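You operate a simulated robot arm through the tools that you are given. There is no shell and no other tool. Be economical: measure what you need, move in short steps, check, and stop when the job is done.

You are at the controls of a simulated robot arm. One attempt, no reset.

Task
Loosen the black case's gland, undo both clips and lay the lid on the teal mat.
Fine: gland half a turn out, to its stop; the grey cases stay shut.

It is judged by the outcome, as a careful person would: the job done as asked, and still so three seconds after it is handed in. It fails if anything else is knocked over, pushed out of place, dropped, spilled or broken. Lids that push on must go on centred and level and be pressed home; caps that screw on are set level and turned clockwise until they are tight.

Robot
A 7-joint arm with a fingered hand on a trunk, on a base that drives. Base frame: it is fixed to the floor where the robot stands at the start and does not move with it; the origin is under the middle of the robot, x ahead of it, y to its left, z up; the surface under the hand at the start is at about z = 78. Lengths are in cm, angles in degrees, forces in N, time in s.
With the tool pointing down near the work surface it reaches from about 14 to 76 cm from the robot's upright axis, wherever it stands. Its first joint turns from -69.0 to 172.0 degrees. Places, roughly: front gland of the black case [50, -10, 80]; left clip of the black case [60, -20, 80]; lid of the black case [50, -20, 80]; lid of the left grey case [70, 10, 80]; lid of the right grey case [50, 10, 80]; right clip of the black case [40, -20, 80]; teal mat [90, 10, 80]. Payload 3.4 kg.
The TCP is the grasp point between the finger pads, 3.9 cm short of the fingertips. In the tool frame z runs along the fingers and y along their closing line. Largest opening 18 cm; the body of the gripper starts 11.1 cm behind the TCP. The gripper is a hand of 3 fingers: y runs from the thumb to the fingers, the wrist lies at [0, 0, -26.2] in the tool frame.
Orientation is that of the tool frame in the base frame, as [roll, pitch, yaw] about the fixed x, y, z axes, in that order (R = Rz(yaw) Ry(pitch) Rx(roll)). With the fingers straight down and closing along the base's y, the tool's x points along the base's -x, its y along +y and its z along -z.

Tools
- The arm moves only by the tool step_arm. Its argument "steps" is a list of rows, each a list of 6 numbers: the turn, a rotation vector about the base's x, y, z in units of 4 degrees (1.0 is 4 degrees), then the shift along the base's x, y, z in units of 30 mm (1.0 is 30 mm). In form: [[ax, ay, az, dx, dy, dz], ...]. A call has 1 to 20 rows; each row shifts and turns the commanded pose from where the row before left it. A call with a number of a shift or a turn outside -1 to 1 is refused whole. A row lasts 0.2 s, in which the tool goes at most 5 cm and 8.6 degrees; a call with a longer step from one row to the next is refused whole. Where a pose cannot be reached the arm comes as near as it can. A force on the tool above 60 N (or 10 N above the force at the start of the call, whichever is more), or a blocked arm, ends the call early, and 0.2 s more pass. In this call time passes only in rows, and 0.2 s behind the last. The reply holds the time, the measured pose of the TCP, the force on the tool along the base axes, the opening and the grip force, in the units named above and with some noise, with the torque about the TCP (base axes, N m) and any sound that the robot's microphone picked up.
- Cameras (640 x 400 px; columns grow to the right, rows downward): "scene" is now at [13.11, -0.97, 178.81]; the picture's right is [-0.07, -1.00, -0.00], its down [-0.85, 0.06, -0.52] and it looks along [0.52, -0.03, -0.85] (base axes); focal length 288 px, centre (320, 200). "wrist" rides on the gripper at [6.3, -3.6, -12.8] in the tool frame; the picture's right is [0.50, 0.87, 0.00], its down [-0.75, 0.44, -0.49] and it looks along [-0.43, 0.25, 0.87] (tool axes); focal length 226 px, centre (320, 200). There is no depth. A picture from a camera that has moved, and an enlarged one, comes with that camera's place and axes in the base frame and with its lens.
- grab_frame(camera): a new picture of that camera. No time passes.
- lift_body(by): slides the trunk up (or, below 0, down) by that many cm; the arm and the scene camera ride with it, the base frame stays. It gives what a move gives, with no picture.
- steer(legs): drives the robot by 1 to 6 legs, each [ahead, left, turn to the left] in cm, cm and degrees, along the robot's own axes; the way and the turn of a leg run together, so that a leg with both is an arc; at most 150 cm and 180 degrees a leg. The arm and the cameras ride along, it lands a little off, and it stops where it bumps. It gives what a move gives.
- curl_fingers(finger1, finger2, thumb_bend): sets how far each is bent, from 0 (flat) to 1 (curled in); at 0.3 the hand is open as for a grip, at 0.7 the pads meet at the TCP. One left out holds its place. A second passes; each finger stops where it meets its share of the squeeze, and holds until it gets a number again. It is the only way to open and close the hand. It gives what a move gives, with no picture; readings hold the bend of each and the force on the fingers (four entries, about 0 where the hand has none), thumb and palm.
- head_to(pan, tilt): turns the head with the scene camera to pan (to the left, within 143 degrees either way) and tilt (down, from -29 to 69), counted from straight ahead of the robot. It gives what a move gives.
- inspect(camera, box): a new picture of the part [left, top, right, bottom] of that camera's present view, enlarged. No time passes.
- job_done(): hands the job in; it is judged then, once.

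Go step by step. Nothing tells you exact positions but the pictures and the camera data: compare them with the known pose of the tool, close in by small moves and look again before you grip or let go. The budget is 120 turns and 82 pictures, counting those below and the enlarged ones. Unless the task says otherwise, let go and move clear before handing in, and close with one line.

The tools are called after "Emit:" by a JSON object that holds its "api" and its "payload". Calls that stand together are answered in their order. step_arm: Moves the arm, as the interface text tells. Its arguments: {"type":"object","properties":{"steps":{"type":"array","items":{"type":"array","items":{"type":"number"}}}},"required":["steps"]} The other tools are called the same way: lift_body (by) slides the trunk up or down; curl_fingers (finger1, finger2, thumb_bend) moves the fingers one by one; steer (legs) drives the base; head_to (pan, tilt) turns the head that bears the scene camera; grab_frame (camera) takes a picture; inspect (camera, box) takes an enlarged picture of a part of a camera's view; job_done () hands the job in.

At the start:

```text
time_s: 0.0
tcp_pos: [60.47, -40.3, 115.0]
orientation: [179.9, -0.1, 179.9]
wrist_force: [0.4, -0.2, 0.1]
ft_torque: [0.01, 0.0, 0.0]
width: 17.97
grip_force: 0.0
shape: jaw
bend: [0.3, 0.3, 0.3]
finger forces: [0.0, 0.1, 0.1, 0.0, 0.0, 0.1]
trunk travel left (down, up): [-27.5, 26.7]
robot x, y, heading: [0.39, 0.18, -0.0]
head pan, tilt: [-4.1, 58.3]
```

scene: 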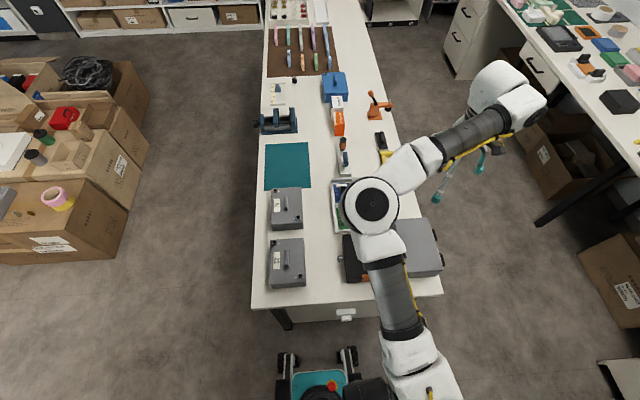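
wrist: 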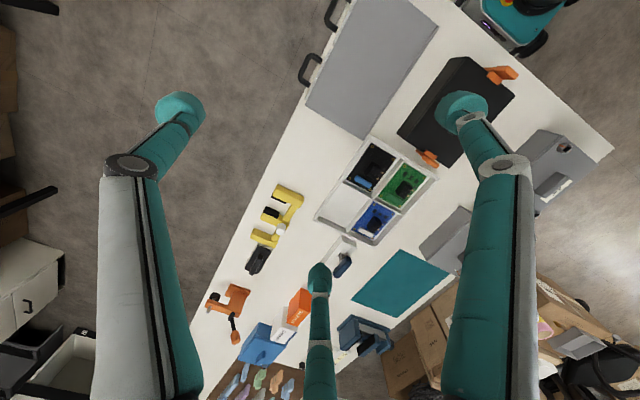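

The black case sits near the right front of the bench with orange clips at both ends, and the arm partly hides it from the scene camera. I'll look closer first.

Emit:
{"api": "inspect", "payload": {"camera": "wrist", "box": [380, 40, 620, 190]}}

Emit:
{"api": "inspect", "payload": {"camera": "scene", "box": [250, 130, 450, 310]}}

```text
2.67 times, centred on (500, 115) of wrist
camera zoom: at [54.2, -43.85, 127.75], right [-0.5, 0.87, 0.0], down [0.75, 0.43, 0.49], along [0.42, 0.25, -0.87], focal length 603 px, centre (-160, 427)
```

zoom: 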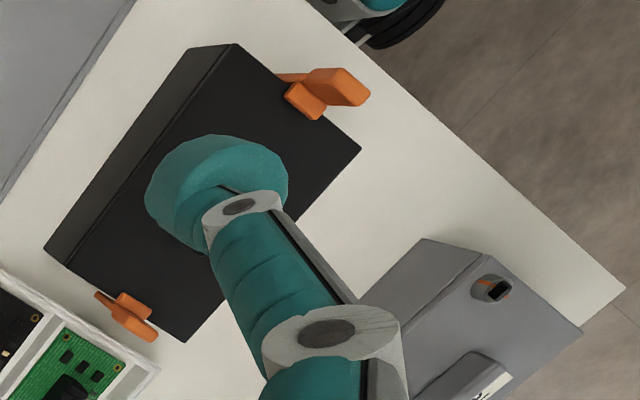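

```text
2.22 times, centred on (350, 220) of scene
camera zoom: at [13.11, -0.97, 178.81], right [-0.07, -1.0, 0.0], down [-0.85, 0.06, -0.52], along [0.52, -0.03, -0.85], focal length 639 px, centre (253, 156)
```

zoom: 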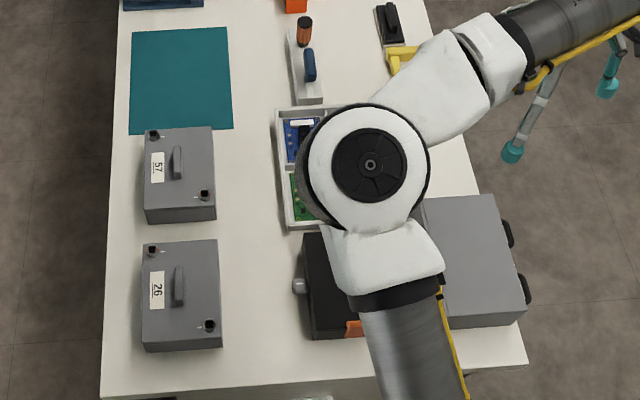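

The gland is a grey knob on the case's left (+y) face, and the clips are at its near and far ends. I'll bring the hand back so the wrist camera looks at the case.

Emit:
{"api": "step_arm", "payload": {"steps": [[0, 0, 0, -0.9, 0.1, 0.2], [0, 0, 0, -0.9, 0.1, 0.2], [0, 0, 0, -0.9, 0.1, 0.2], [0, 0, 0, -0.9, 0.1, 0.2], [0, 0, 0, -0.9, 0.1, 0.2], [0, 0, 0, -0.9, 0.1, 0], [0, 0, 0, -0.9, 0.1, 0], [0, 0, 0, -0.9, 0.1, 0]]}}

Emit:
{"api": "grab_frame", "payload": {"camera": "wrist"}}

Emit:
{"api": "grab_frame", "payload": {"camera": "scene"}}

```text
time_s: 1.8
tcp_pos: [38.84, -40.18, 118.57]
orientation: [-179.9, 0.0, 179.9]
wrist_force: [0.5, 0.0, 0.2]
ft_torque: [0.01, -0.01, 0.0]
width: 18.0
grip_force: 0.1
shape: jaw
bend: [0.3, 0.3, 0.3]
finger forces: [0.0, 0.0, 0.1, 0.1, 0.0, 0.0]
out of reach, approached as far as the arm can: row 4, 5, 6, 7
trunk travel left (down, up): [-27.5, 26.7]
robot x, y, heading: [-0.14, -0.49, 0.0]
head pan, tilt: [-4.1, 58.3]
```

```text
77 pictures are left
camera wrist: at [32.56, -43.58, 131.26], right [-0.5, 0.87, 0.0], down [0.75, 0.44, 0.49], along [0.43, 0.24, -0.87], focal length 226 px, centre (320, 200)
```

wrist: 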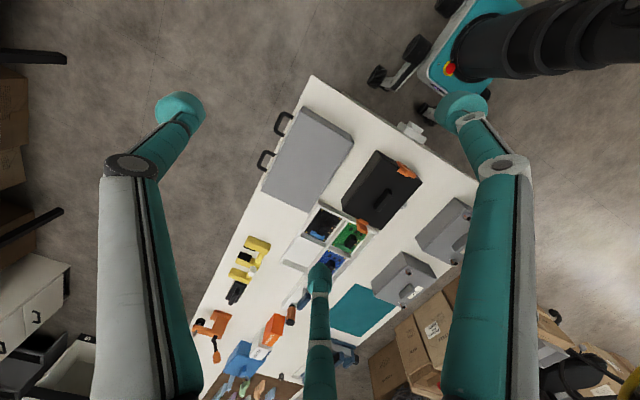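

```text
76 pictures are left
camera scene: at [12.9, -0.93, 178.83], right [-0.07, -1.0, 0.0], down [-0.85, 0.06, -0.52], along [0.52, -0.03, -0.85], focal length 288 px, centre (320, 200)
```

scene: 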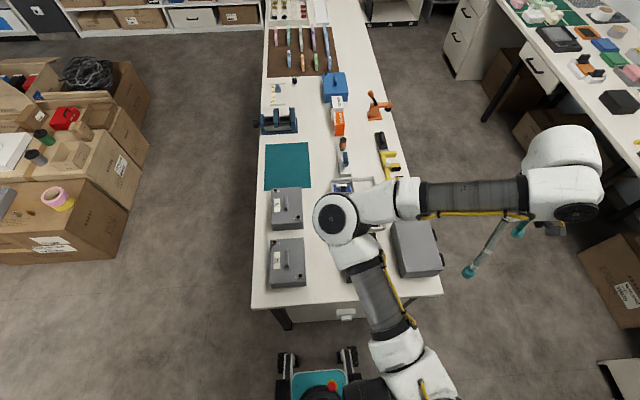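

Emit:
{"api": "inspect", "payload": {"camera": "wrist", "box": [330, 135, 450, 235]}}

Emit:
{"api": "inspect", "payload": {"camera": "wrist", "box": [370, 180, 480, 310]}}

```text
4.00 times, centred on (390, 185) of wrist
camera zoom: at [32.56, -43.58, 131.26], right [-0.5, 0.87, 0.0], down [0.75, 0.44, 0.49], along [0.43, 0.24, -0.87], focal length 904 px, centre (40, 260)
```

zoom: 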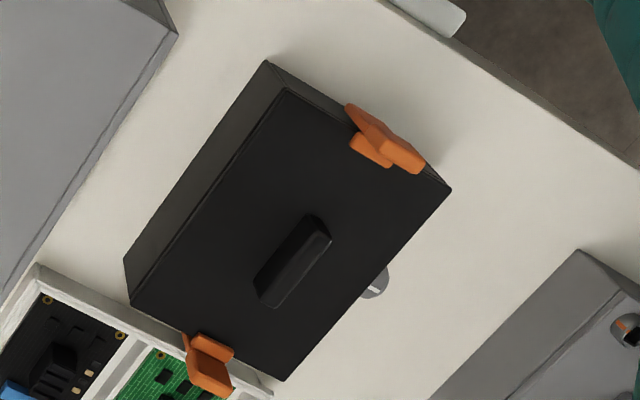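

```text
3.08 times, centred on (425, 245) of wrist
camera zoom: at [32.56, -43.58, 131.26], right [-0.5, 0.87, 0.0], down [0.75, 0.44, 0.49], along [0.43, 0.24, -0.87], focal length 696 px, centre (-3, 62)
```

zoom: 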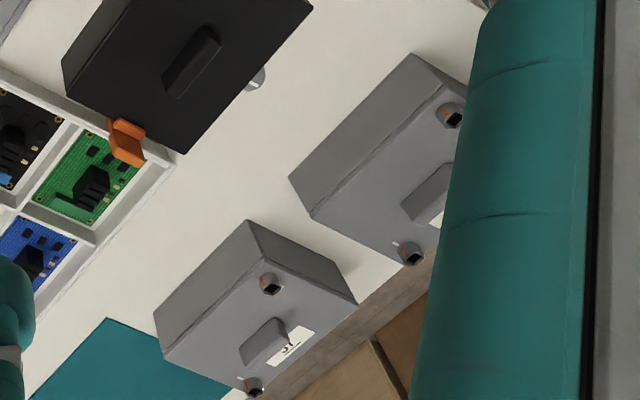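

Emit:
{"api": "inspect", "payload": {"camera": "scene", "box": [325, 220, 425, 290]}}

Emit:
{"api": "inspect", "payload": {"camera": "scene", "box": [420, 180, 600, 300]}}

```text
5.71 times, centred on (375, 255) of scene
camera zoom: at [12.9, -0.93, 178.83], right [-0.07, -1.0, 0.0], down [-0.85, 0.06, -0.52], along [0.52, -0.03, -0.85], focal length 1643 px, centre (6, -114)
```

zoom: 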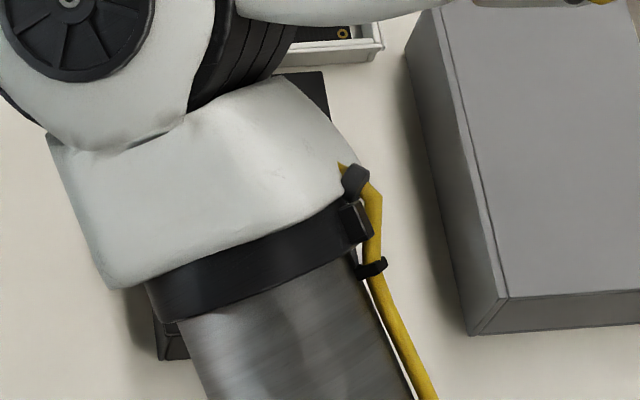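

```text
3.33 times, centred on (510, 240) of scene
camera zoom: at [12.9, -0.93, 178.83], right [-0.07, -1.0, 0.0], down [-0.85, 0.06, -0.52], along [0.52, -0.03, -0.85], focal length 959 px, centre (-313, 67)
```

zoom: 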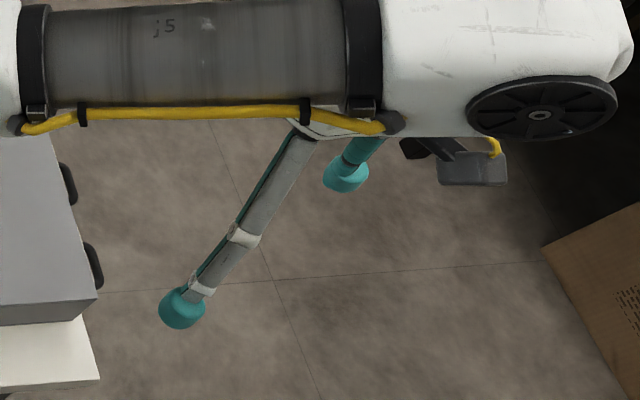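

The case spans about x 40–56, y −24 to −12, with its lid top near z 84. I'll turn the hand to yaw 90 and move it to the left side, so the wrist camera faces the gland.

Emit:
{"api": "step_arm", "payload": {"steps": [[0, 0, -1, 0.15, 0.6, 0], [0, 0, -1, 0.15, 0.6, 0], [0, 0, -1, 0.15, 0.6, 0], [0, 0, -1, 0.15, 0.6, 0], [0, 0, -1, 0.15, 0.6, 0], [0, 0, -1, 0.15, 0.6, 0], [0, 0, -1, 0.15, 0.6, 0], [0, 0, -1, 0.15, 0.6, 0], [0, 0, -1, 0.15, 0.6, 0], [0, 0, -1, 0.15, 0.6, 0], [0, 0, -1, 0.15, 0.6, 0], [0, 0, -1, 0.15, 0.6, 0]]}}

Emit:
{"api": "step_arm", "payload": {"steps": [[0, 0, -1, 0.15, 0.6, 0], [0, 0, -1, 0.15, 0.6, 0], [0, 0, -1, 0.15, 0.6, 0], [0, 0, -1, 0.15, 0.6, 0], [0, 0, -1, 0.15, 0.6, 0], [0, 0, -1, 0.15, 0.6, 0], [0, 0, -1, 0.15, 0.6, 0], [0, 0, -1, 0.15, 0.6, 0], [0, 0, -1, 0, 0, 0], [0, 0, -1, 0, 0, 0], [0, 0, -0.5, 0, 0, 0]]}}

Emit:
{"api": "grab_frame", "payload": {"camera": "wrist"}}

Emit:
{"api": "grab_frame", "payload": {"camera": "scene"}}

```text
time_s: 4.4
tcp_pos: [39.41, -40.63, 119.18]
orientation: [-179.9, -0.1, 131.9]
wrist_force: [0.3, -0.5, 0.5]
ft_torque: [0.01, 0.03, 0.0]
width: 17.98
grip_force: 0.0
shape: jaw
bend: [0.3, 0.3, 0.3]
finger forces: [0.1, 0.0, 0.1, 0.1, 0.0, 0.0]
out of reach, approached as far as the arm can: row 1, 2, 3, 4, 5, 6, 7, 8, 9, 10, 11, 12
trunk travel left (down, up): [-27.5, 26.7]
robot x, y, heading: [-0.43, -0.09, -0.1]
head pan, tilt: [-4.1, 58.3]
```

```text
time_s: 6.8
tcp_pos: [39.5, -40.49, 119.53]
orientation: [-179.8, 0.1, 89.8]
wrist_force: [-0.6, 0.8, -0.3]
ft_torque: [-0.03, 0.02, 0.02]
width: 18.0
grip_force: 0.0
shape: jaw
bend: [0.3, 0.3, 0.3]
finger forces: [0.0, 0.0, 0.0, 0.1, 0.0, 0.0]
out of reach, approached as far as the arm can: row 1, 2, 3, 4, 5, 6, 7, 8
trunk travel left (down, up): [-27.5, 26.7]
robot x, y, heading: [-0.08, -0.0, -0.2]
head pan, tilt: [-4.1, 58.3]
```

```text
71 pictures are left
camera wrist: at [35.9, -34.14, 132.32], right [0.87, 0.5, 0.0], down [0.44, -0.75, 0.49], along [0.24, -0.43, -0.87], focal length 226 px, centre (320, 200)
```

wrist: 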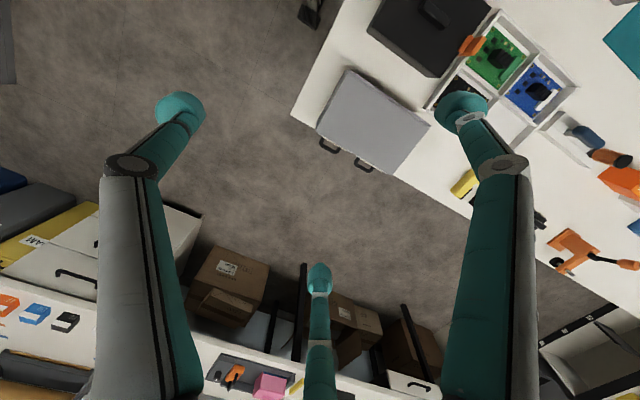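

```text
70 pictures are left
camera scene: at [13.0, -0.93, 178.82], right [-0.07, -1.0, 0.0], down [-0.85, 0.06, -0.52], along [0.52, -0.03, -0.85], focal length 288 px, centre (320, 200)
```

scene: 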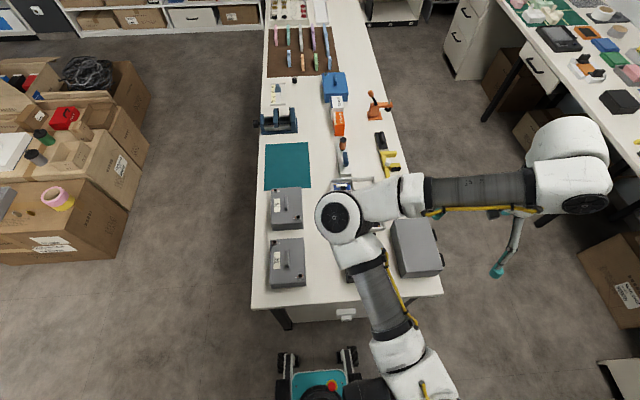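

Emit:
{"api": "step_arm", "payload": {"steps": [[0, 0, 0, 0.9, 0, 0], [0, 0, 0, 0.9, 0, 0], [0, 0, 0, 0.9, 0, 0], [0, 0, 0, 0.9, 0, 0], [0, 0, 0, 0.9, 0, 0], [0, 0, 0, 0.9, 0, 0], [0, 0, 0, 0.9, 0, 0], [0, 0, 0, 0.5, 0.9, 0], [0, 0, 0, 0, 0.9, 0], [0, 0, 0, 0, 0.9, 0], [0, 0, 0, 0, 0.9, 0], [0, 0, 0, 0, 0.9, 0], [0, 0, 0, 0, 0.9, 0], [0, 0, 0, 0, 0.9, 0], [0, 0, 0, 0, 0.9, 0], [0, 0, 0, 0, 0.9, 0], [0, 0, 0, 0, 0.9, 0], [0, 0, 0, 0, 0.9, 0], [0, 0, 0, 0, 0.9, 0]]}}

Emit:
{"api": "grab_frame", "payload": {"camera": "wrist"}}

```text
time_s: 10.8
tcp_pos: [59.75, -33.77, 119.47]
orientation: [-179.7, 0.0, 89.9]
wrist_force: [-0.9, -0.2, -0.4]
ft_torque: [-0.03, -0.04, -0.01]
width: 17.98
grip_force: 0.0
shape: jaw
bend: [0.3, 0.3, 0.3]
finger forces: [0.1, 0.0, 0.0, 0.1, 0.0, 0.1]
out of reach, approached as far as the arm can: row 10, 11, 12, 13, 14, 15, 16, 17, 18, 19
trunk travel left (down, up): [-27.5, 26.7]
robot x, y, heading: [-0.12, 0.01, -0.1]
head pan, tilt: [-4.1, 58.3]
```

```text
69 pictures are left
camera wrist: at [56.14, -27.36, 132.34], right [0.87, 0.5, 0.0], down [0.44, -0.75, 0.49], along [0.24, -0.43, -0.87], focal length 226 px, centre (320, 200)
```

wrist: 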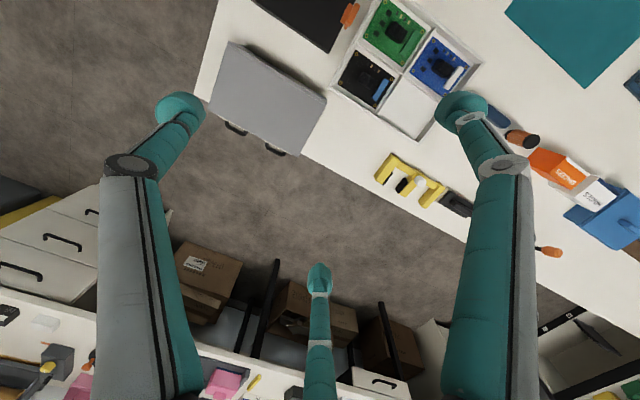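

The arm won't go further left at this height. I'll raise the trunk and work lower relative to the shoulder.

Emit:
{"api": "lift_body", "payload": {"by": 22}}

Emit:
{"api": "step_arm", "payload": {"steps": [[0, 0, 0, 0, 0, -1], [0, 0, 0, 0, 0, -1], [0, 0, 0, 0, 0, -1], [0, 0, 0, 0, 0, -1], [0, 0, 0, 0, 0, -1], [0, 0, 0, 0, 0, -1], [0, 0, 0, 0, 0, -1], [0, 0, 0, 0, 0, -1], [0, 0, 0, 0, 0.9, 0], [0, 0, 0, 0, 0.9, 0], [0, 0, 0, 0, 0.9, 0], [0, 0, 0, 0, 0.9, 0], [0, 0, 0, 0, 0.9, 0], [0, 0, 0, 0, 0.9, 0], [0, 0, 0, 0, 0.9, 0], [0, 0, 0, 0, 0.9, 0]]}}

Emit:
{"api": "grab_frame", "payload": {"camera": "scene"}}

```text
time_s: 13.1
tcp_pos: [59.91, -33.79, 141.64]
orientation: [-179.7, 0.2, 89.9]
wrist_force: [0.5, -0.7, 0.5]
ft_torque: [0.02, 0.0, 0.0]
width: 17.98
grip_force: 0.1
shape: jaw
bend: [0.3, 0.3, 0.3]
finger forces: [0.0, 0.1, 0.1, 0.1, 0.0, 0.1]
trunk travel left (down, up): [-49.5, 4.7]
robot x, y, heading: [-0.05, -0.25, 0.3]
head pan, tilt: [-4.1, 58.3]
```

```text
time_s: 16.5
tcp_pos: [68.85, -18.64, 115.15]
orientation: [-179.8, 0.0, 89.9]
wrist_force: [0.5, 0.1, -0.1]
ft_torque: [-0.03, -0.01, 0.0]
width: 18.0
grip_force: 0.2
shape: jaw
bend: [0.3, 0.3, 0.3]
finger forces: [0.0, 0.0, 0.0, 0.0, 0.1, 0.0]
out of reach, approached as far as the arm can: row 9, 10, 11, 12, 13, 14, 15, 16
trunk travel left (down, up): [-49.5, 4.7]
robot x, y, heading: [-0.25, -0.04, 0.3]
head pan, tilt: [-4.1, 58.3]
```

```text
68 pictures are left
camera scene: at [4.82, -0.75, 200.85], right [-0.07, -1.0, 0.0], down [-0.85, 0.06, -0.52], along [0.52, -0.04, -0.85], focal length 288 px, centre (320, 200)
```

scene: 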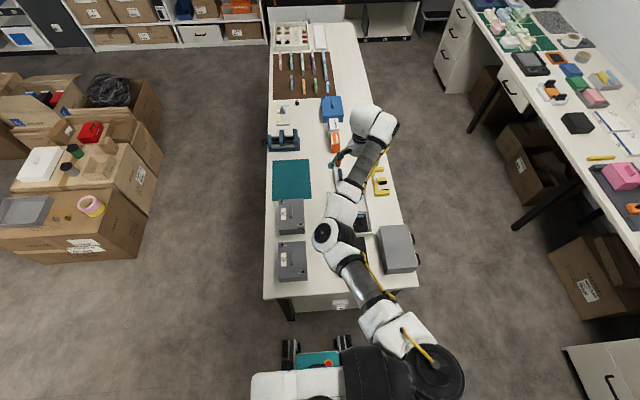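

From this side the arm reaches its joint limits with the hand turned this way. The left (+y) side of the bench has about 80 cm of free floor, the gland would face me there, and both case and mat are in reach. I'll restore the hand's yaw and drive round.

Emit:
{"api": "step_arm", "payload": {"steps": [[0, 0, 1, 0, 0, 0], [0, 0, 1, 0, 0, 0], [0, 0, 1, 0, 0, 0], [0, 0, 1, 0, 0, 0], [0, 0, 1, 0, 0, 0], [0, 0, 1, 0, 0, 0], [0, 0, 1, 0, 0, 0], [0, 0, 1, 0, 0, 0], [0, 0, 1, 0, 0, 0], [0, 0, 1, 0, 0, 0], [0, 0, 1, 0, 0, 0], [0, 0, 1, 0, 0, 0], [0, 0, 1, -0.5, 0, 0.5], [0, 0, 1, -0.5, 0, 0.5], [0, 0, 1, -0.5, 0, 0.5], [0, 0, 1, -0.5, 0, 0.5], [0, 0, 1, -0.5, 0, 0.5], [0, 0, 1, -0.5, 0, 0.5], [0, 0, 1, -0.5, 0, 0], [0, 0, 1, -0.5, 0, 0]]}}

Emit:
{"api": "steer", "payload": {"legs": [[0, 56, 0]]}}

Emit:
{"api": "head_to", "payload": {"pan": 0, "tilt": 45}}

Emit:
{"api": "grab_frame", "payload": {"camera": "scene"}}

```text
time_s: 20.7
tcp_pos: [68.08, -23.7, 122.19]
orientation: [-179.9, 0.1, 170.0]
wrist_force: [-0.8, 0.8, 0.7]
ft_torque: [0.0, 0.0, 0.01]
width: 18.0
grip_force: 0.1
shape: jaw
bend: [0.3, 0.3, 0.3]
finger forces: [0.0, 0.0, 0.1, 0.0, 0.0, 0.0]
out of reach, approached as far as the arm can: row 13, 14, 15, 16, 17, 18, 19, 20
trunk travel left (down, up): [-49.5, 4.7]
robot x, y, heading: [-0.16, 0.0, 0.2]
head pan, tilt: [-4.1, 58.3]
```

```text
time_s: 23.9
tcp_pos: [68.05, 31.25, 122.09]
orientation: [179.8, 0.0, 169.6]
wrist_force: [-0.2, -0.2, -0.1]
ft_torque: [-0.03, -0.01, -0.01]
width: 18.0
grip_force: 0.0
shape: jaw
bend: [0.3, 0.3, 0.3]
finger forces: [0.0, 0.1, 0.0, 0.1, 0.1, 0.1]
trunk travel left (down, up): [-49.5, 4.7]
robot x, y, heading: [-0.01, 56.14, -0.3]
head pan, tilt: [-4.1, 58.3]
```

```text
time_s: 24.7
tcp_pos: [67.8, 31.31, 122.33]
orientation: [179.9, 0.3, 169.6]
wrist_force: [-0.1, -1.0, 1.2]
ft_torque: [0.04, 0.01, -0.01]
width: 18.01
grip_force: 0.1
shape: jaw
bend: [0.3, 0.3, 0.3]
finger forces: [0.0, 0.1, 0.0, 0.1, 0.0, 0.0]
trunk travel left (down, up): [-49.5, 4.7]
robot x, y, heading: [-0.01, 55.44, -0.1]
head pan, tilt: [0.0, 45.0]
```

```text
67 pictures are left
camera scene: at [6.19, 54.17, 202.58], right [-0.01, -1.0, -0.01], down [-0.71, 0.01, -0.7], along [0.7, 0.0, -0.71], focal length 288 px, centre (320, 200)
```

scene: 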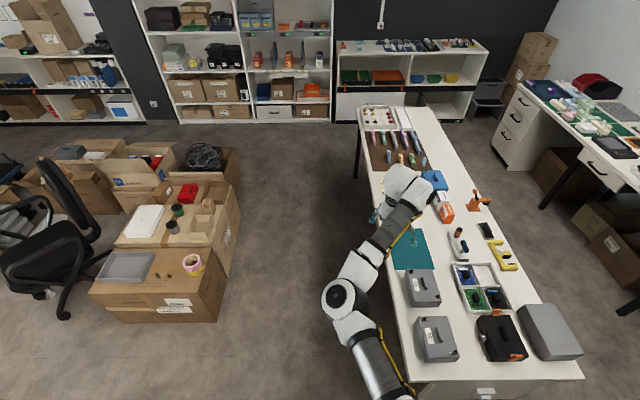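

There is about 90 cm between table and boxes. I'll drive alongside and turn to face the bench.

Emit:
{"api": "steer", "payload": {"legs": [[64, 0, 0], [0, 0, -90]]}}

Emit:
{"api": "head_to", "payload": {"pan": 0, "tilt": 58}}

Emit:
{"api": "grab_frame", "payload": {"camera": "scene"}}

Emit:
{"api": "grab_frame", "payload": {"camera": "wrist"}}

```text
time_s: 32.1
tcp_pos: [42.63, -12.31, 122.47]
orientation: [-179.6, 0.3, 79.9]
wrist_force: [1.2, 0.2, -0.5]
ft_torque: [0.0, -0.01, 0.0]
width: 17.98
grip_force: 0.0
shape: jaw
bend: [0.3, 0.3, 0.3]
finger forces: [0.0, 0.0, 0.1, 0.0, 0.0, 0.0]
trunk travel left (down, up): [-49.5, 4.7]
robot x, y, heading: [65.93, 55.12, -90.2]
head pan, tilt: [0.0, 45.0]
```

```text
time_s: 32.9
tcp_pos: [42.54, -12.02, 122.54]
orientation: [-179.8, 0.3, 79.9]
wrist_force: [0.5, -0.6, -0.1]
ft_torque: [0.01, 0.02, 0.0]
width: 17.98
grip_force: 0.1
shape: jaw
bend: [0.3, 0.3, 0.3]
finger forces: [0.0, 0.0, 0.1, 0.0, 0.0, 0.0]
trunk travel left (down, up): [-49.5, 4.7]
robot x, y, heading: [65.61, 55.4, -90.1]
head pan, tilt: [0.0, 58.0]
```

```text
66 pictures are left
camera scene: at [65.51, 50.76, 200.9], right [-1.0, 0.0, 0.0], down [0.0, 0.85, -0.53], along [0.0, -0.53, -0.85], focal length 288 px, centre (320, 200)
```

scene: 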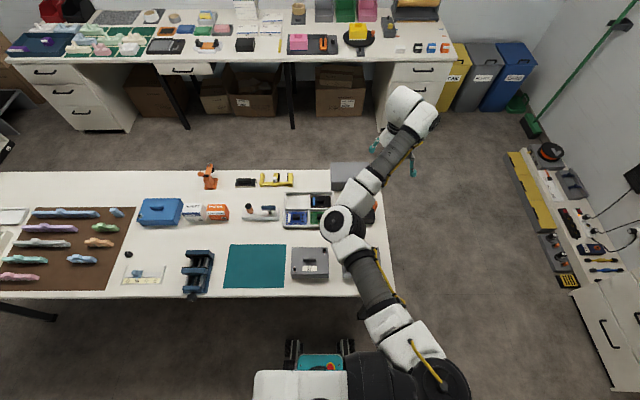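

```text
65 pictures are left
camera wrist: at [40.25, -5.03, 135.4], right [0.94, 0.34, -0.01], down [0.3, -0.82, 0.5], along [0.16, -0.47, -0.87], focal length 226 px, centre (320, 200)
```

wrist: 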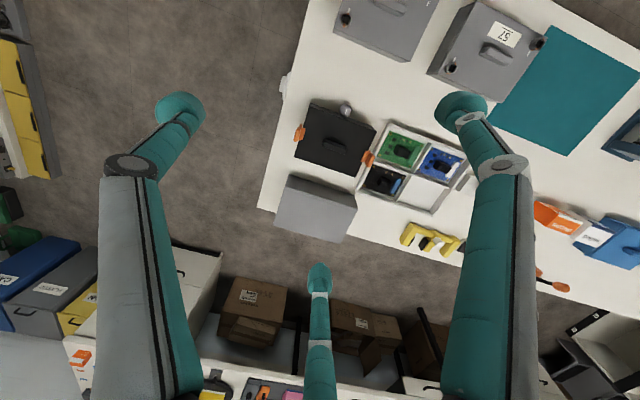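

Emit:
{"api": "inspect", "payload": {"camera": "wrist", "box": [285, 90, 385, 185]}}

Emit:
{"api": "inspect", "payload": {"camera": "wrist", "box": [330, 95, 362, 120]}}

```text
4.21 times, centred on (335, 138) of wrist
camera zoom: at [40.25, -5.03, 135.4], right [0.94, 0.34, -0.01], down [0.3, -0.82, 0.5], along [0.16, -0.47, -0.87], focal length 952 px, centre (257, 463)
```

zoom: 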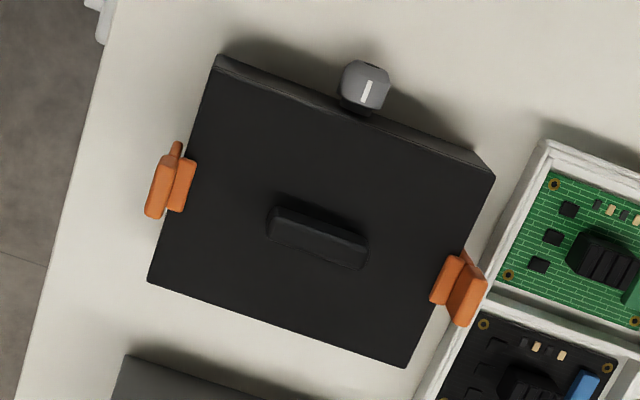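

```text
16.00 times, centred on (346, 108) of wrist
camera zoom: at [40.25, -5.03, 135.4], right [0.94, 0.34, -0.01], down [0.3, -0.82, 0.5], along [0.16, -0.47, -0.87], focal length 3617 px, centre (-96, 1680)
```

zoom: 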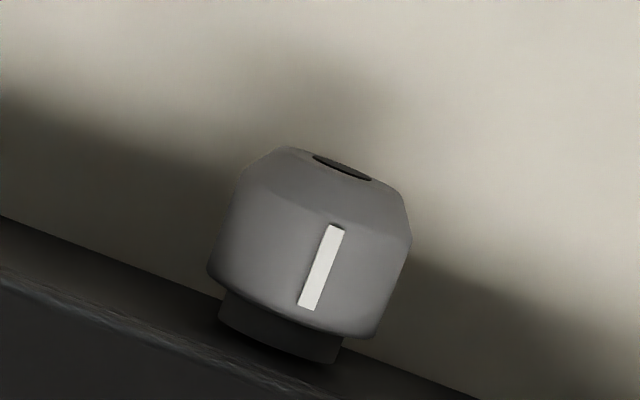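

I take the gland nut to be centred near (48, −10, 81), about 2.8 cm across, with its mark on top. Loosening means turning it positively about +y. The three fingers converge radially, so I'll test curling one out of the way and pinching with the other two.

Emit:
{"api": "curl_fingers", "payload": {"finger1": 1.0, "finger2": 0.5, "thumb_bend": 0.6}}

Emit:
{"api": "grab_frame", "payload": {"camera": "wrist"}}

Emit:
{"api": "inspect", "payload": {"camera": "scene", "box": [360, 80, 460, 190]}}

```text
time_s: 33.9
tcp_pos: [42.48, -12.04, 122.61]
orientation: [-179.6, 0.3, 79.8]
wrist_force: [-0.5, 0.3, 0.7]
ft_torque: [0.0, 0.02, -0.01]
width: 7.65
grip_force: 0.1
shape: fingers
bend: [1.0, 0.5, 0.6]
finger forces: [0.0, 0.0, 0.0, 0.0, 0.0, 0.0]
trunk travel left (down, up): [-49.5, 4.7]
robot x, y, heading: [65.98, 55.81, -90.1]
head pan, tilt: [0.0, 58.0]
```

```text
62 pictures are left
camera wrist: at [40.13, -5.05, 135.37], right [0.94, 0.34, -0.01], down [0.3, -0.82, 0.5], along [0.16, -0.47, -0.87], focal length 226 px, centre (320, 200)
```

wrist: 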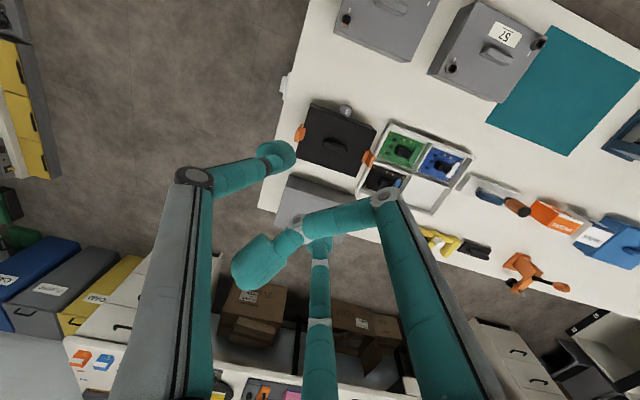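

```text
3.64 times, centred on (410, 135) of scene
camera zoom: at [65.5, 50.74, 200.89], right [-1.0, 0.0, 0.0], down [0.0, 0.85, -0.53], along [0.0, -0.53, -0.85], focal length 1046 px, centre (-7, 436)
```

zoom: 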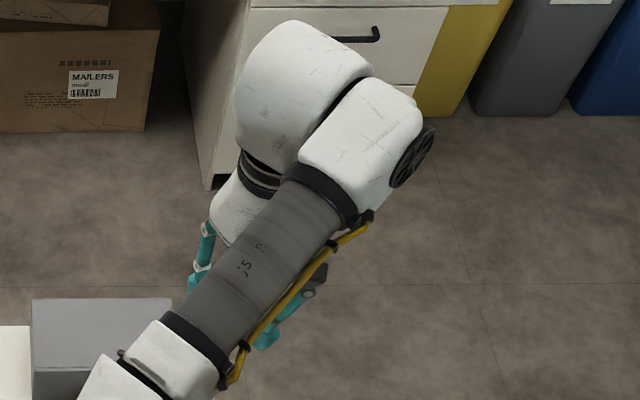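

Finger 1 is the one on the image right. I'll curl finger 2, which faces the case, and pinch with thumb and finger 1 at yaw 60. I'm setting the fingers and hovering above the nut, leaning slightly toward me.

Emit:
{"api": "curl_fingers", "payload": {"finger1": 0.54, "finger2": 1.0, "thumb_bend": 0.54}}

Emit:
{"api": "step_arm", "payload": {"steps": [[0, 0, -1, 0.3, 0.1, -0.8], [0, 0, -1, 0.3, 0.1, -0.8], [0, 0, -1, 0.3, 0.1, -0.8], [0, 0, -1, 0.3, 0.1, -0.8], [0, 0, -1, 0.3, 0.1, -0.8], [-1, 0, 0, 0.3, 0.1, -0.8], [-1, 0, 0, 0, 0.1, -0.8], [-1, 0, 0, 0, 0.1, -0.8]]}}

Emit:
{"api": "grab_frame", "payload": {"camera": "wrist"}}

```text
time_s: 34.9
tcp_pos: [42.47, -12.0, 122.67]
orientation: [-179.7, 0.4, 79.8]
wrist_force: [0.1, 0.7, 0.6]
ft_torque: [0.0, 0.03, -0.02]
width: 5.67
grip_force: 0.0
shape: fingers
bend: [0.54, 1.0, 0.54]
finger forces: [0.0, 0.1, 0.0, 0.0, 0.0, 0.0]
trunk travel left (down, up): [-49.5, 4.7]
robot x, y, heading: [65.67, 55.5, -90.2]
head pan, tilt: [0.0, 58.0]
```

```text
time_s: 36.7
tcp_pos: [47.2, -10.85, 103.32]
orientation: [174.0, 10.9, 59.1]
wrist_force: [0.6, -0.1, 0.5]
ft_torque: [0.0, -0.04, 0.01]
width: 5.64
grip_force: 0.1
shape: fingers
bend: [0.54, 1.0, 0.54]
finger forces: [0.1, 0.0, 0.0, 0.0, 0.1, 0.0]
out of reach, approached as far as the arm can: row 1
trunk travel left (down, up): [-49.5, 4.7]
robot x, y, heading: [65.78, 55.54, -90.6]
head pan, tilt: [0.0, 58.0]
```

```text
60 pictures are left
camera wrist: at [47.39, -0.92, 114.27], right [1.0, -0.01, -0.01], down [0.0, -0.75, 0.67], along [-0.01, -0.67, -0.75], focal length 226 px, centre (320, 200)
```

wrist: 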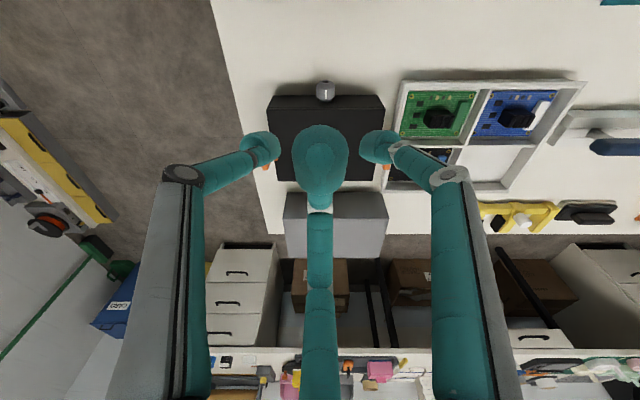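

Emit:
{"api": "inspect", "payload": {"camera": "wrist", "box": [250, 60, 410, 160]}}

Emit:
{"api": "inspect", "payload": {"camera": "scene", "box": [290, 160, 420, 290]}}

```text
4.00 times, centred on (330, 110) of wrist
camera zoom: at [47.39, -0.92, 114.27], right [1.0, -0.01, -0.01], down [0.0, -0.75, 0.67], along [-0.01, -0.67, -0.75], focal length 904 px, centre (280, 560)
```

zoom: 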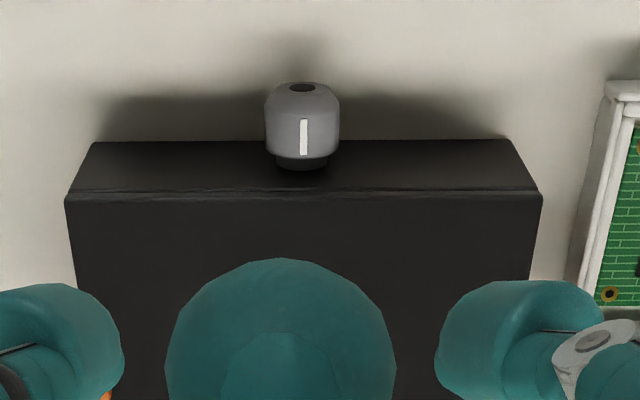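

```text
3.08 times, centred on (355, 225) of scene
camera zoom: at [65.49, 50.93, 200.9], right [-1.0, 0.0, 0.0], down [0.0, 0.85, -0.53], along [0.0, -0.53, -0.85], focal length 885 px, centre (212, 123)
```

zoom: 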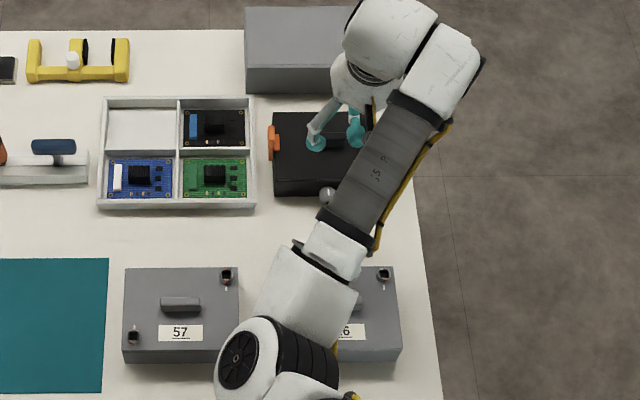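

The nut centre looks to be about (48.0, −10.2, 80.9) with radius near 1.3, and the case wall is at y −12. I'm coming down above it to check alignment.

Emit:
{"api": "step_arm", "payload": {"steps": [[0, 0, 0, 0.1, 0, -0.9], [0, 0, 0, 0.1, 0, -0.9], [0, 0, 0, 0.07, 0, -0.9], [0, 0, 0, 0, 0, -0.9], [0, 0, 0, 0, 0, -0.4]]}}

Emit:
{"api": "grab_frame", "payload": {"camera": "wrist"}}

Emit:
{"api": "inspect", "payload": {"camera": "scene", "box": [310, 170, 410, 250]}}

```text
time_s: 37.9
tcp_pos: [48.11, -10.73, 91.22]
orientation: [174.2, 10.7, 59.1]
wrist_force: [-0.6, 0.5, -0.8]
ft_torque: [0.02, 0.04, -0.01]
width: 5.64
grip_force: 0.0
shape: fingers
bend: [0.54, 1.0, 0.54]
finger forces: [0.0, 0.0, 0.0, 0.0, 0.0, 0.1]
trunk travel left (down, up): [-49.5, 4.7]
robot x, y, heading: [66.4, 55.5, -90.1]
head pan, tilt: [0.0, 58.0]
```

```text
57 pictures are left
camera wrist: at [48.33, -0.85, 102.08], right [1.0, -0.01, -0.01], down [0.0, -0.75, 0.66], along [-0.01, -0.66, -0.75], focal length 226 px, centre (320, 200)
```

wrist: 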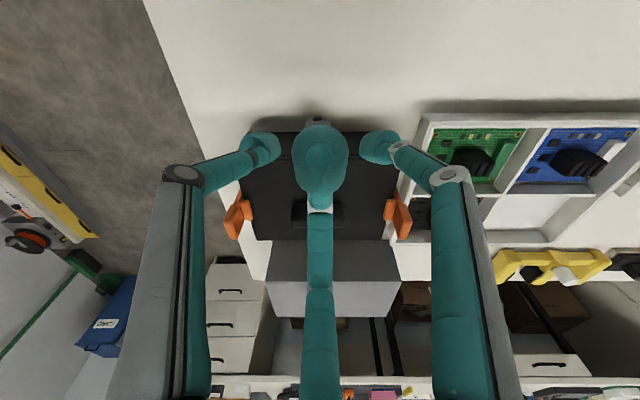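

```text
5.00 times, centred on (360, 210) of scene
camera zoom: at [65.5, 50.86, 200.89], right [-1.0, 0.0, 0.0], down [0.0, 0.85, -0.53], along [0.0, -0.53, -0.85], focal length 1438 px, centre (120, 150)
```

zoom: 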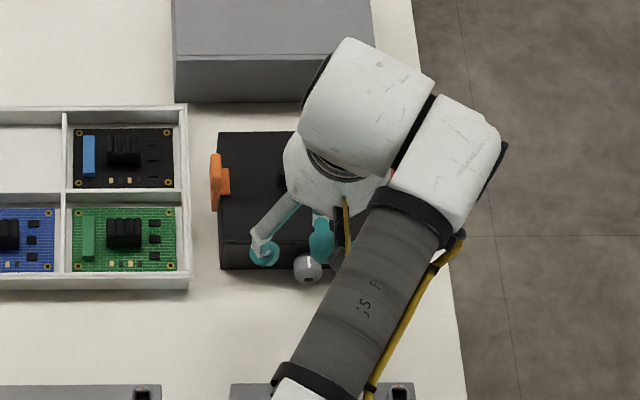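

The thumb and finger straddle the nut evenly. I'll go down to the nut level, close, and try a small first turn.

Emit:
{"api": "step_arm", "payload": {"steps": [[0, 0, 0, -0.03, 0, -0.8], [0, 0, 0, 0, 0, -0.8], [0, 0, 0, 0, 0, -0.67]]}}

Emit:
{"api": "curl_fingers", "payload": {"finger1": 0.6, "thumb_bend": 0.6}}

Emit:
{"api": "inspect", "payload": {"camera": "wrist", "box": [220, 80, 420, 205]}}

Emit:
{"api": "inspect", "payload": {"camera": "scene", "box": [320, 180, 400, 240]}}

```text
time_s: 38.7
tcp_pos: [47.91, -10.67, 84.39]
orientation: [174.2, 10.7, 59.2]
wrist_force: [0.4, -0.1, 0.4]
ft_torque: [0.0, 0.01, -0.01]
width: 5.66
grip_force: 0.1
shape: fingers
bend: [0.54, 1.0, 0.54]
finger forces: [0.0, 0.0, 0.0, 0.0, 0.0, 0.0]
trunk travel left (down, up): [-49.5, 4.7]
robot x, y, heading: [65.84, 55.15, -90.3]
head pan, tilt: [0.0, 58.0]
```

```text
time_s: 39.7
tcp_pos: [47.96, -10.63, 84.32]
orientation: [174.2, 10.7, 59.3]
wrist_force: [0.0, 0.6, 0.3]
ft_torque: [-0.02, 0.02, -0.01]
width: 3.4
grip_force: 0.1
shape: fingers
bend: [0.6, 1.0, 0.6]
finger forces: [0.0, 0.1, 0.0, 0.0, 0.0, 0.1]
trunk travel left (down, up): [-49.5, 4.7]
robot x, y, heading: [65.64, 55.58, -90.1]
head pan, tilt: [0.0, 58.0]
```

```text
3.20 times, centred on (320, 142) of wrist
camera zoom: at [48.07, -0.87, 95.31], right [1.0, -0.01, -0.01], down [0.0, -0.75, 0.66], along [-0.01, -0.66, -0.75], focal length 723 px, centre (320, 384)
```

zoom: 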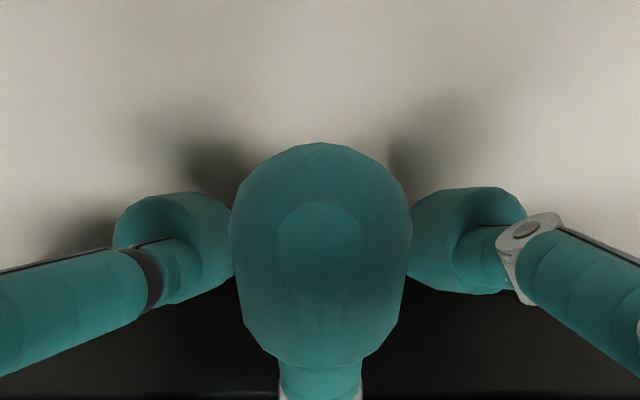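

```text
6.67 times, centred on (360, 210) of scene
camera zoom: at [65.5, 50.87, 200.89], right [-1.0, 0.0, 0.0], down [0.0, 0.85, -0.53], along [0.0, -0.53, -0.85], focal length 1917 px, centre (53, 133)
```

zoom: 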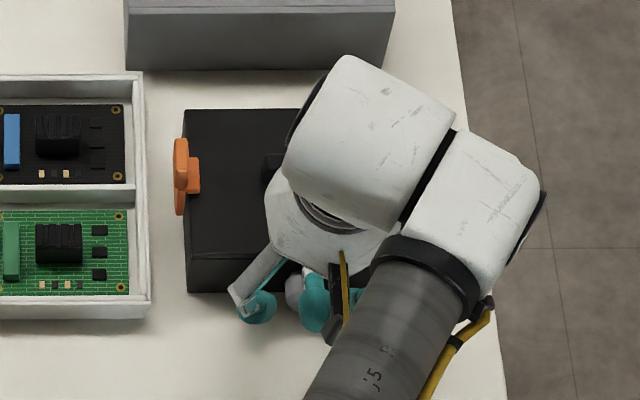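

Emit:
{"api": "curl_fingers", "payload": {"finger1": 0.68, "thumb_bend": 0.68}}

Emit:
{"api": "inspect", "payload": {"camera": "scene", "box": [320, 180, 400, 240]}}

```text
time_s: 40.7
tcp_pos: [47.83, -10.68, 84.32]
orientation: [174.2, 10.6, 59.1]
wrist_force: [-3.3, 3.6, -2.6]
ft_torque: [0.09, 0.1, 0.01]
width: 1.82
grip_force: 4.8
shape: fingers
bend: [0.64, 1.0, 0.64]
finger forces: [3.4, 0.0, 0.0, 0.0, 6.3, 0.1]
trunk travel left (down, up): [-49.5, 4.7]
robot x, y, heading: [65.93, 55.56, -90.3]
head pan, tilt: [0.0, 58.0]
```

```text
6.67 times, centred on (360, 210) of scene
camera zoom: at [65.37, 50.85, 200.89], right [-1.0, 0.0, 0.0], down [0.01, 0.85, -0.53], along [0.0, -0.53, -0.85], focal length 1917 px, centre (53, 133)
```

zoom: 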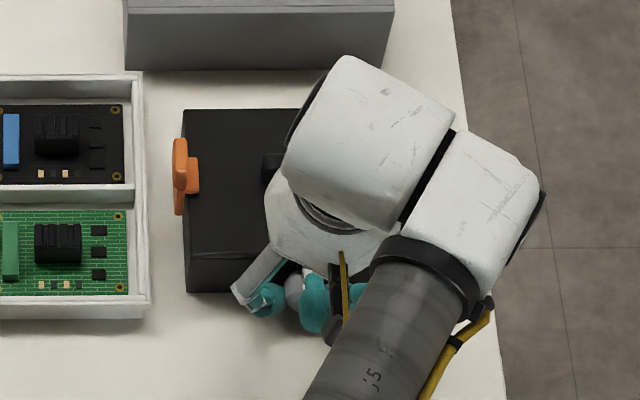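

Both digits hold the nut with little side load. I'll turn about +y by 24°, pivoting on the nut's axis.

Emit:
{"api": "step_arm", "payload": {"steps": [[0, 1, 0, 0.081, 0, -0.003], [0, 1, 0, 0.081, 0, -0.008], [0, 1, 0, 0.08, 0, -0.014], [0, 1, 0, 0.079, 0, -0.019], [0, 1, 0, 0.077, 0, -0.025], [0, 1, 0, 0.075, 0, -0.03]]}}

Emit:
{"api": "inspect", "payload": {"camera": "scene", "box": [320, 180, 400, 240]}}

```text
time_s: 42.1
tcp_pos: [49.22, -10.71, 83.94]
orientation: [-163.6, 22.0, 65.5]
wrist_force: [-4.7, 1.6, -2.0]
ft_torque: [0.06, 0.09, -0.01]
width: 1.81
grip_force: 5.1
shape: fingers
bend: [0.64, 1.0, 0.64]
finger forces: [3.1, 0.1, 0.1, 0.0, 6.6, 0.0]
trunk travel left (down, up): [-49.5, 4.7]
robot x, y, heading: [65.6, 55.18, -90.2]
head pan, tilt: [0.0, 58.0]
```

```text
6.67 times, centred on (360, 210) of scene
camera zoom: at [65.39, 50.89, 200.89], right [-1.0, 0.0, 0.0], down [0.01, 0.85, -0.53], along [0.0, -0.53, -0.85], focal length 1917 px, centre (53, 133)
```

zoom: 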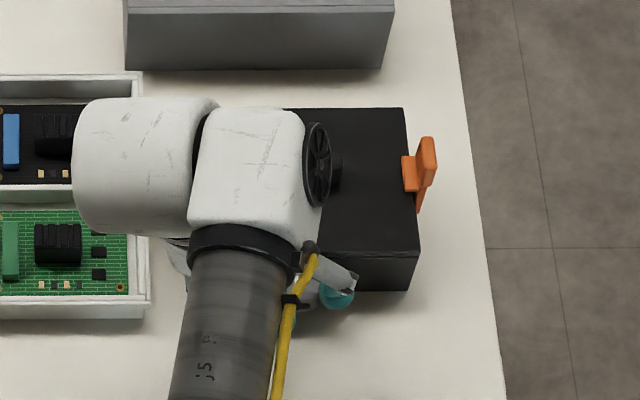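

Emit:
{"api": "step_arm", "payload": {"steps": [[0, 1, 0, 0.073, 0, -0.035], [0, 1, 0, 0.071, 0, -0.038]]}}

Emit:
{"api": "curl_fingers", "payload": {"thumb_bend": 0.45, "finger1": 0.62}}

Emit:
{"api": "inspect", "payload": {"camera": "wrist", "box": [220, 60, 420, 205]}}

```text
time_s: 42.7
tcp_pos: [49.78, -10.82, 83.83]
orientation: [-155.6, 25.1, 68.8]
wrist_force: [-5.4, 1.6, -1.4]
ft_torque: [0.05, 0.11, 0.02]
width: 1.83
grip_force: 5.2
shape: fingers
bend: [0.65, 1.0, 0.64]
finger forces: [3.1, 0.0, 0.1, 0.0, 6.9, 0.0]
trunk travel left (down, up): [-49.5, 4.7]
robot x, y, heading: [65.86, 55.51, -90.4]
head pan, tilt: [0.0, 58.0]
```

```text
time_s: 43.7
tcp_pos: [49.92, -10.68, 83.84]
orientation: [-155.7, 25.1, 68.6]
wrist_force: [0.5, 0.0, -0.2]
ft_torque: [-0.01, -0.01, -0.02]
width: 6.15
grip_force: 0.1
shape: fingers
bend: [0.62, 1.0, 0.45]
finger forces: [0.0, 0.0, 0.1, 0.1, 0.1, 0.0]
trunk travel left (down, up): [-49.5, 4.7]
robot x, y, heading: [65.6, 55.33, -90.4]
head pan, tilt: [0.0, 58.0]
```

```text
2.76 times, centred on (320, 132) of wrist
camera zoom: at [55.76, -0.93, 93.0], right [0.84, -0.01, -0.54], down [0.35, -0.75, 0.56], along [-0.4, -0.66, -0.63], focal length 624 px, centre (320, 386)
```

zoom: 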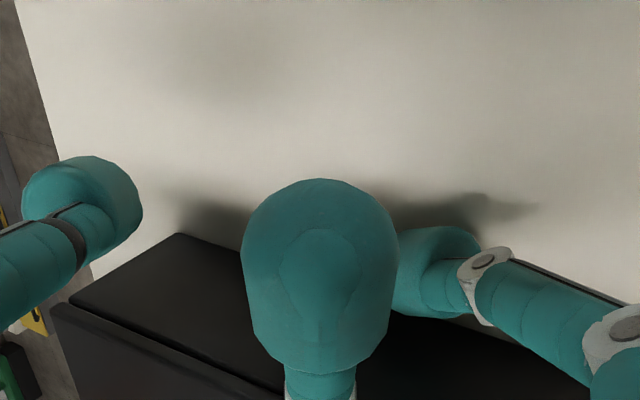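

The nut should have turned about 32°. I'll slip the fingers off, lift, swing back to −24°, and look at the mark.

Emit:
{"api": "step_arm", "payload": {"steps": [[0, 0, 0, 0.17, 0, 0], [0, 0, 0, 0.1, 0, 0.75], [0, 0, 0, 0.1, 0, 0.75], [0, 0, 0, 0, 0, 0.75], [0, -1, 0, -0.116, 0, 0], [0, -1, 0, -0.116, 0, 0], [0, -1, 0, -0.116, 0, 0], [0, -1, 0, -0.116, 0, 0], [0, -1, 0, -0.116, 0, 0], [0, -1, 0, -0.116, 0, 0], [0, -1, 0, -0.116, 0, 0], [0, -1, 0, -0.116, 0, 0], [0, -1, 0, -0.116, 0, 0], [0, -1, 0, -0.116, 0, 0], [0, -1, 0, -0.116, 0, 0], [0, -1, 0, -0.116, 0, 0], [0, -1, 0, -0.116, 0, 0], [0, -1, 0, -0.116, 0, 0]]}}

Emit:
{"api": "inspect", "payload": {"camera": "wrist", "box": [220, 60, 420, 185]}}

Emit:
{"api": "inspect", "payload": {"camera": "scene", "box": [320, 180, 400, 240]}}

```text
time_s: 47.5
tcp_pos: [45.96, -10.87, 90.58]
orientation: [153.7, -2.0, 57.7]
wrist_force: [0.0, 0.3, 0.2]
ft_torque: [0.02, -0.01, 0.02]
width: 6.15
grip_force: 0.0
shape: fingers
bend: [0.62, 1.0, 0.45]
finger forces: [0.1, 0.0, 0.0, 0.1, 0.0, 0.0]
trunk travel left (down, up): [-49.5, 4.7]
robot x, y, heading: [65.89, 55.3, -90.4]
head pan, tilt: [0.0, 58.0]
```

```text
3.20 times, centred on (320, 122) of wrist
camera zoom: at [41.71, -0.99, 100.66], right [0.92, -0.01, 0.4], down [-0.27, -0.75, 0.61], along [0.3, -0.66, -0.69], focal length 723 px, centre (320, 448)
```

zoom: 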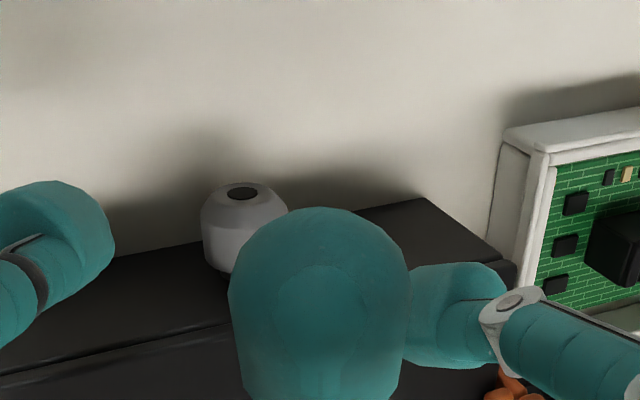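

```text
6.67 times, centred on (360, 210) of scene
camera zoom: at [65.31, 50.77, 200.89], right [-1.0, 0.0, 0.0], down [0.01, 0.85, -0.53], along [0.0, -0.53, -0.85], focal length 1917 px, centre (53, 133)
```

zoom: 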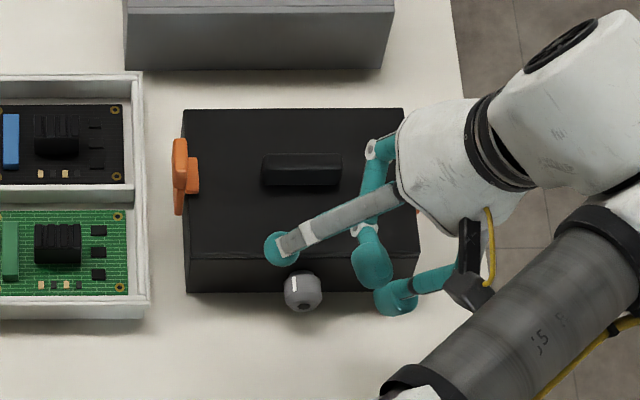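

The mark has moved clearly the right way and the case hasn't shifted. I'll re-engage for the second stroke.

Emit:
{"api": "curl_fingers", "payload": {"thumb_bend": 0.61, "finger1": 0.45}}

Emit:
{"api": "step_arm", "payload": {"steps": [[0, 0, 0, 0, 0, -0.75], [0, 0, 0, 0, 0, -0.75], [0, 0, 0, 0, 0.02, -0.65], [0, 0, 0, 0.15, 0.02, 0]]}}

Emit:
{"api": "curl_fingers", "payload": {"thumb_bend": 0.68, "finger1": 0.68}}

```text
time_s: 48.5
tcp_pos: [46.12, -10.79, 90.62]
orientation: [153.8, -1.9, 57.6]
wrist_force: [0.0, 0.5, 0.0]
ft_torque: [0.01, 0.02, -0.03]
width: 6.3
grip_force: 0.1
shape: fingers
bend: [0.45, 1.0, 0.61]
finger forces: [0.0, 0.0, 0.0, 0.1, 0.1, 0.1]
trunk travel left (down, up): [-49.5, 4.7]
robot x, y, heading: [65.81, 55.5, -90.1]
head pan, tilt: [0.0, 58.0]
```

```text
time_s: 49.5
tcp_pos: [46.64, -10.56, 84.11]
orientation: [153.7, -2.0, 57.6]
wrist_force: [0.2, -0.4, -0.6]
ft_torque: [0.0, 0.0, -0.01]
width: 6.3
grip_force: 0.0
shape: fingers
bend: [0.45, 1.0, 0.61]
finger forces: [0.1, 0.0, 0.0, 0.1, 0.0, 0.1]
trunk travel left (down, up): [-49.5, 4.7]
robot x, y, heading: [65.69, 55.56, -90.3]
head pan, tilt: [0.0, 58.0]
```

```text
time_s: 50.5
tcp_pos: [46.52, -10.63, 83.93]
orientation: [153.8, -2.0, 57.5]
wrist_force: [-2.4, 2.5, -4.3]
ft_torque: [0.1, 0.14, 0.05]
width: 1.84
grip_force: 4.6
shape: fingers
bend: [0.64, 1.0, 0.64]
finger forces: [2.7, 0.0, 0.0, 0.1, 6.7, 0.0]
trunk travel left (down, up): [-49.5, 4.7]
robot x, y, heading: [65.76, 55.67, -89.8]
head pan, tilt: [0.0, 58.0]
```

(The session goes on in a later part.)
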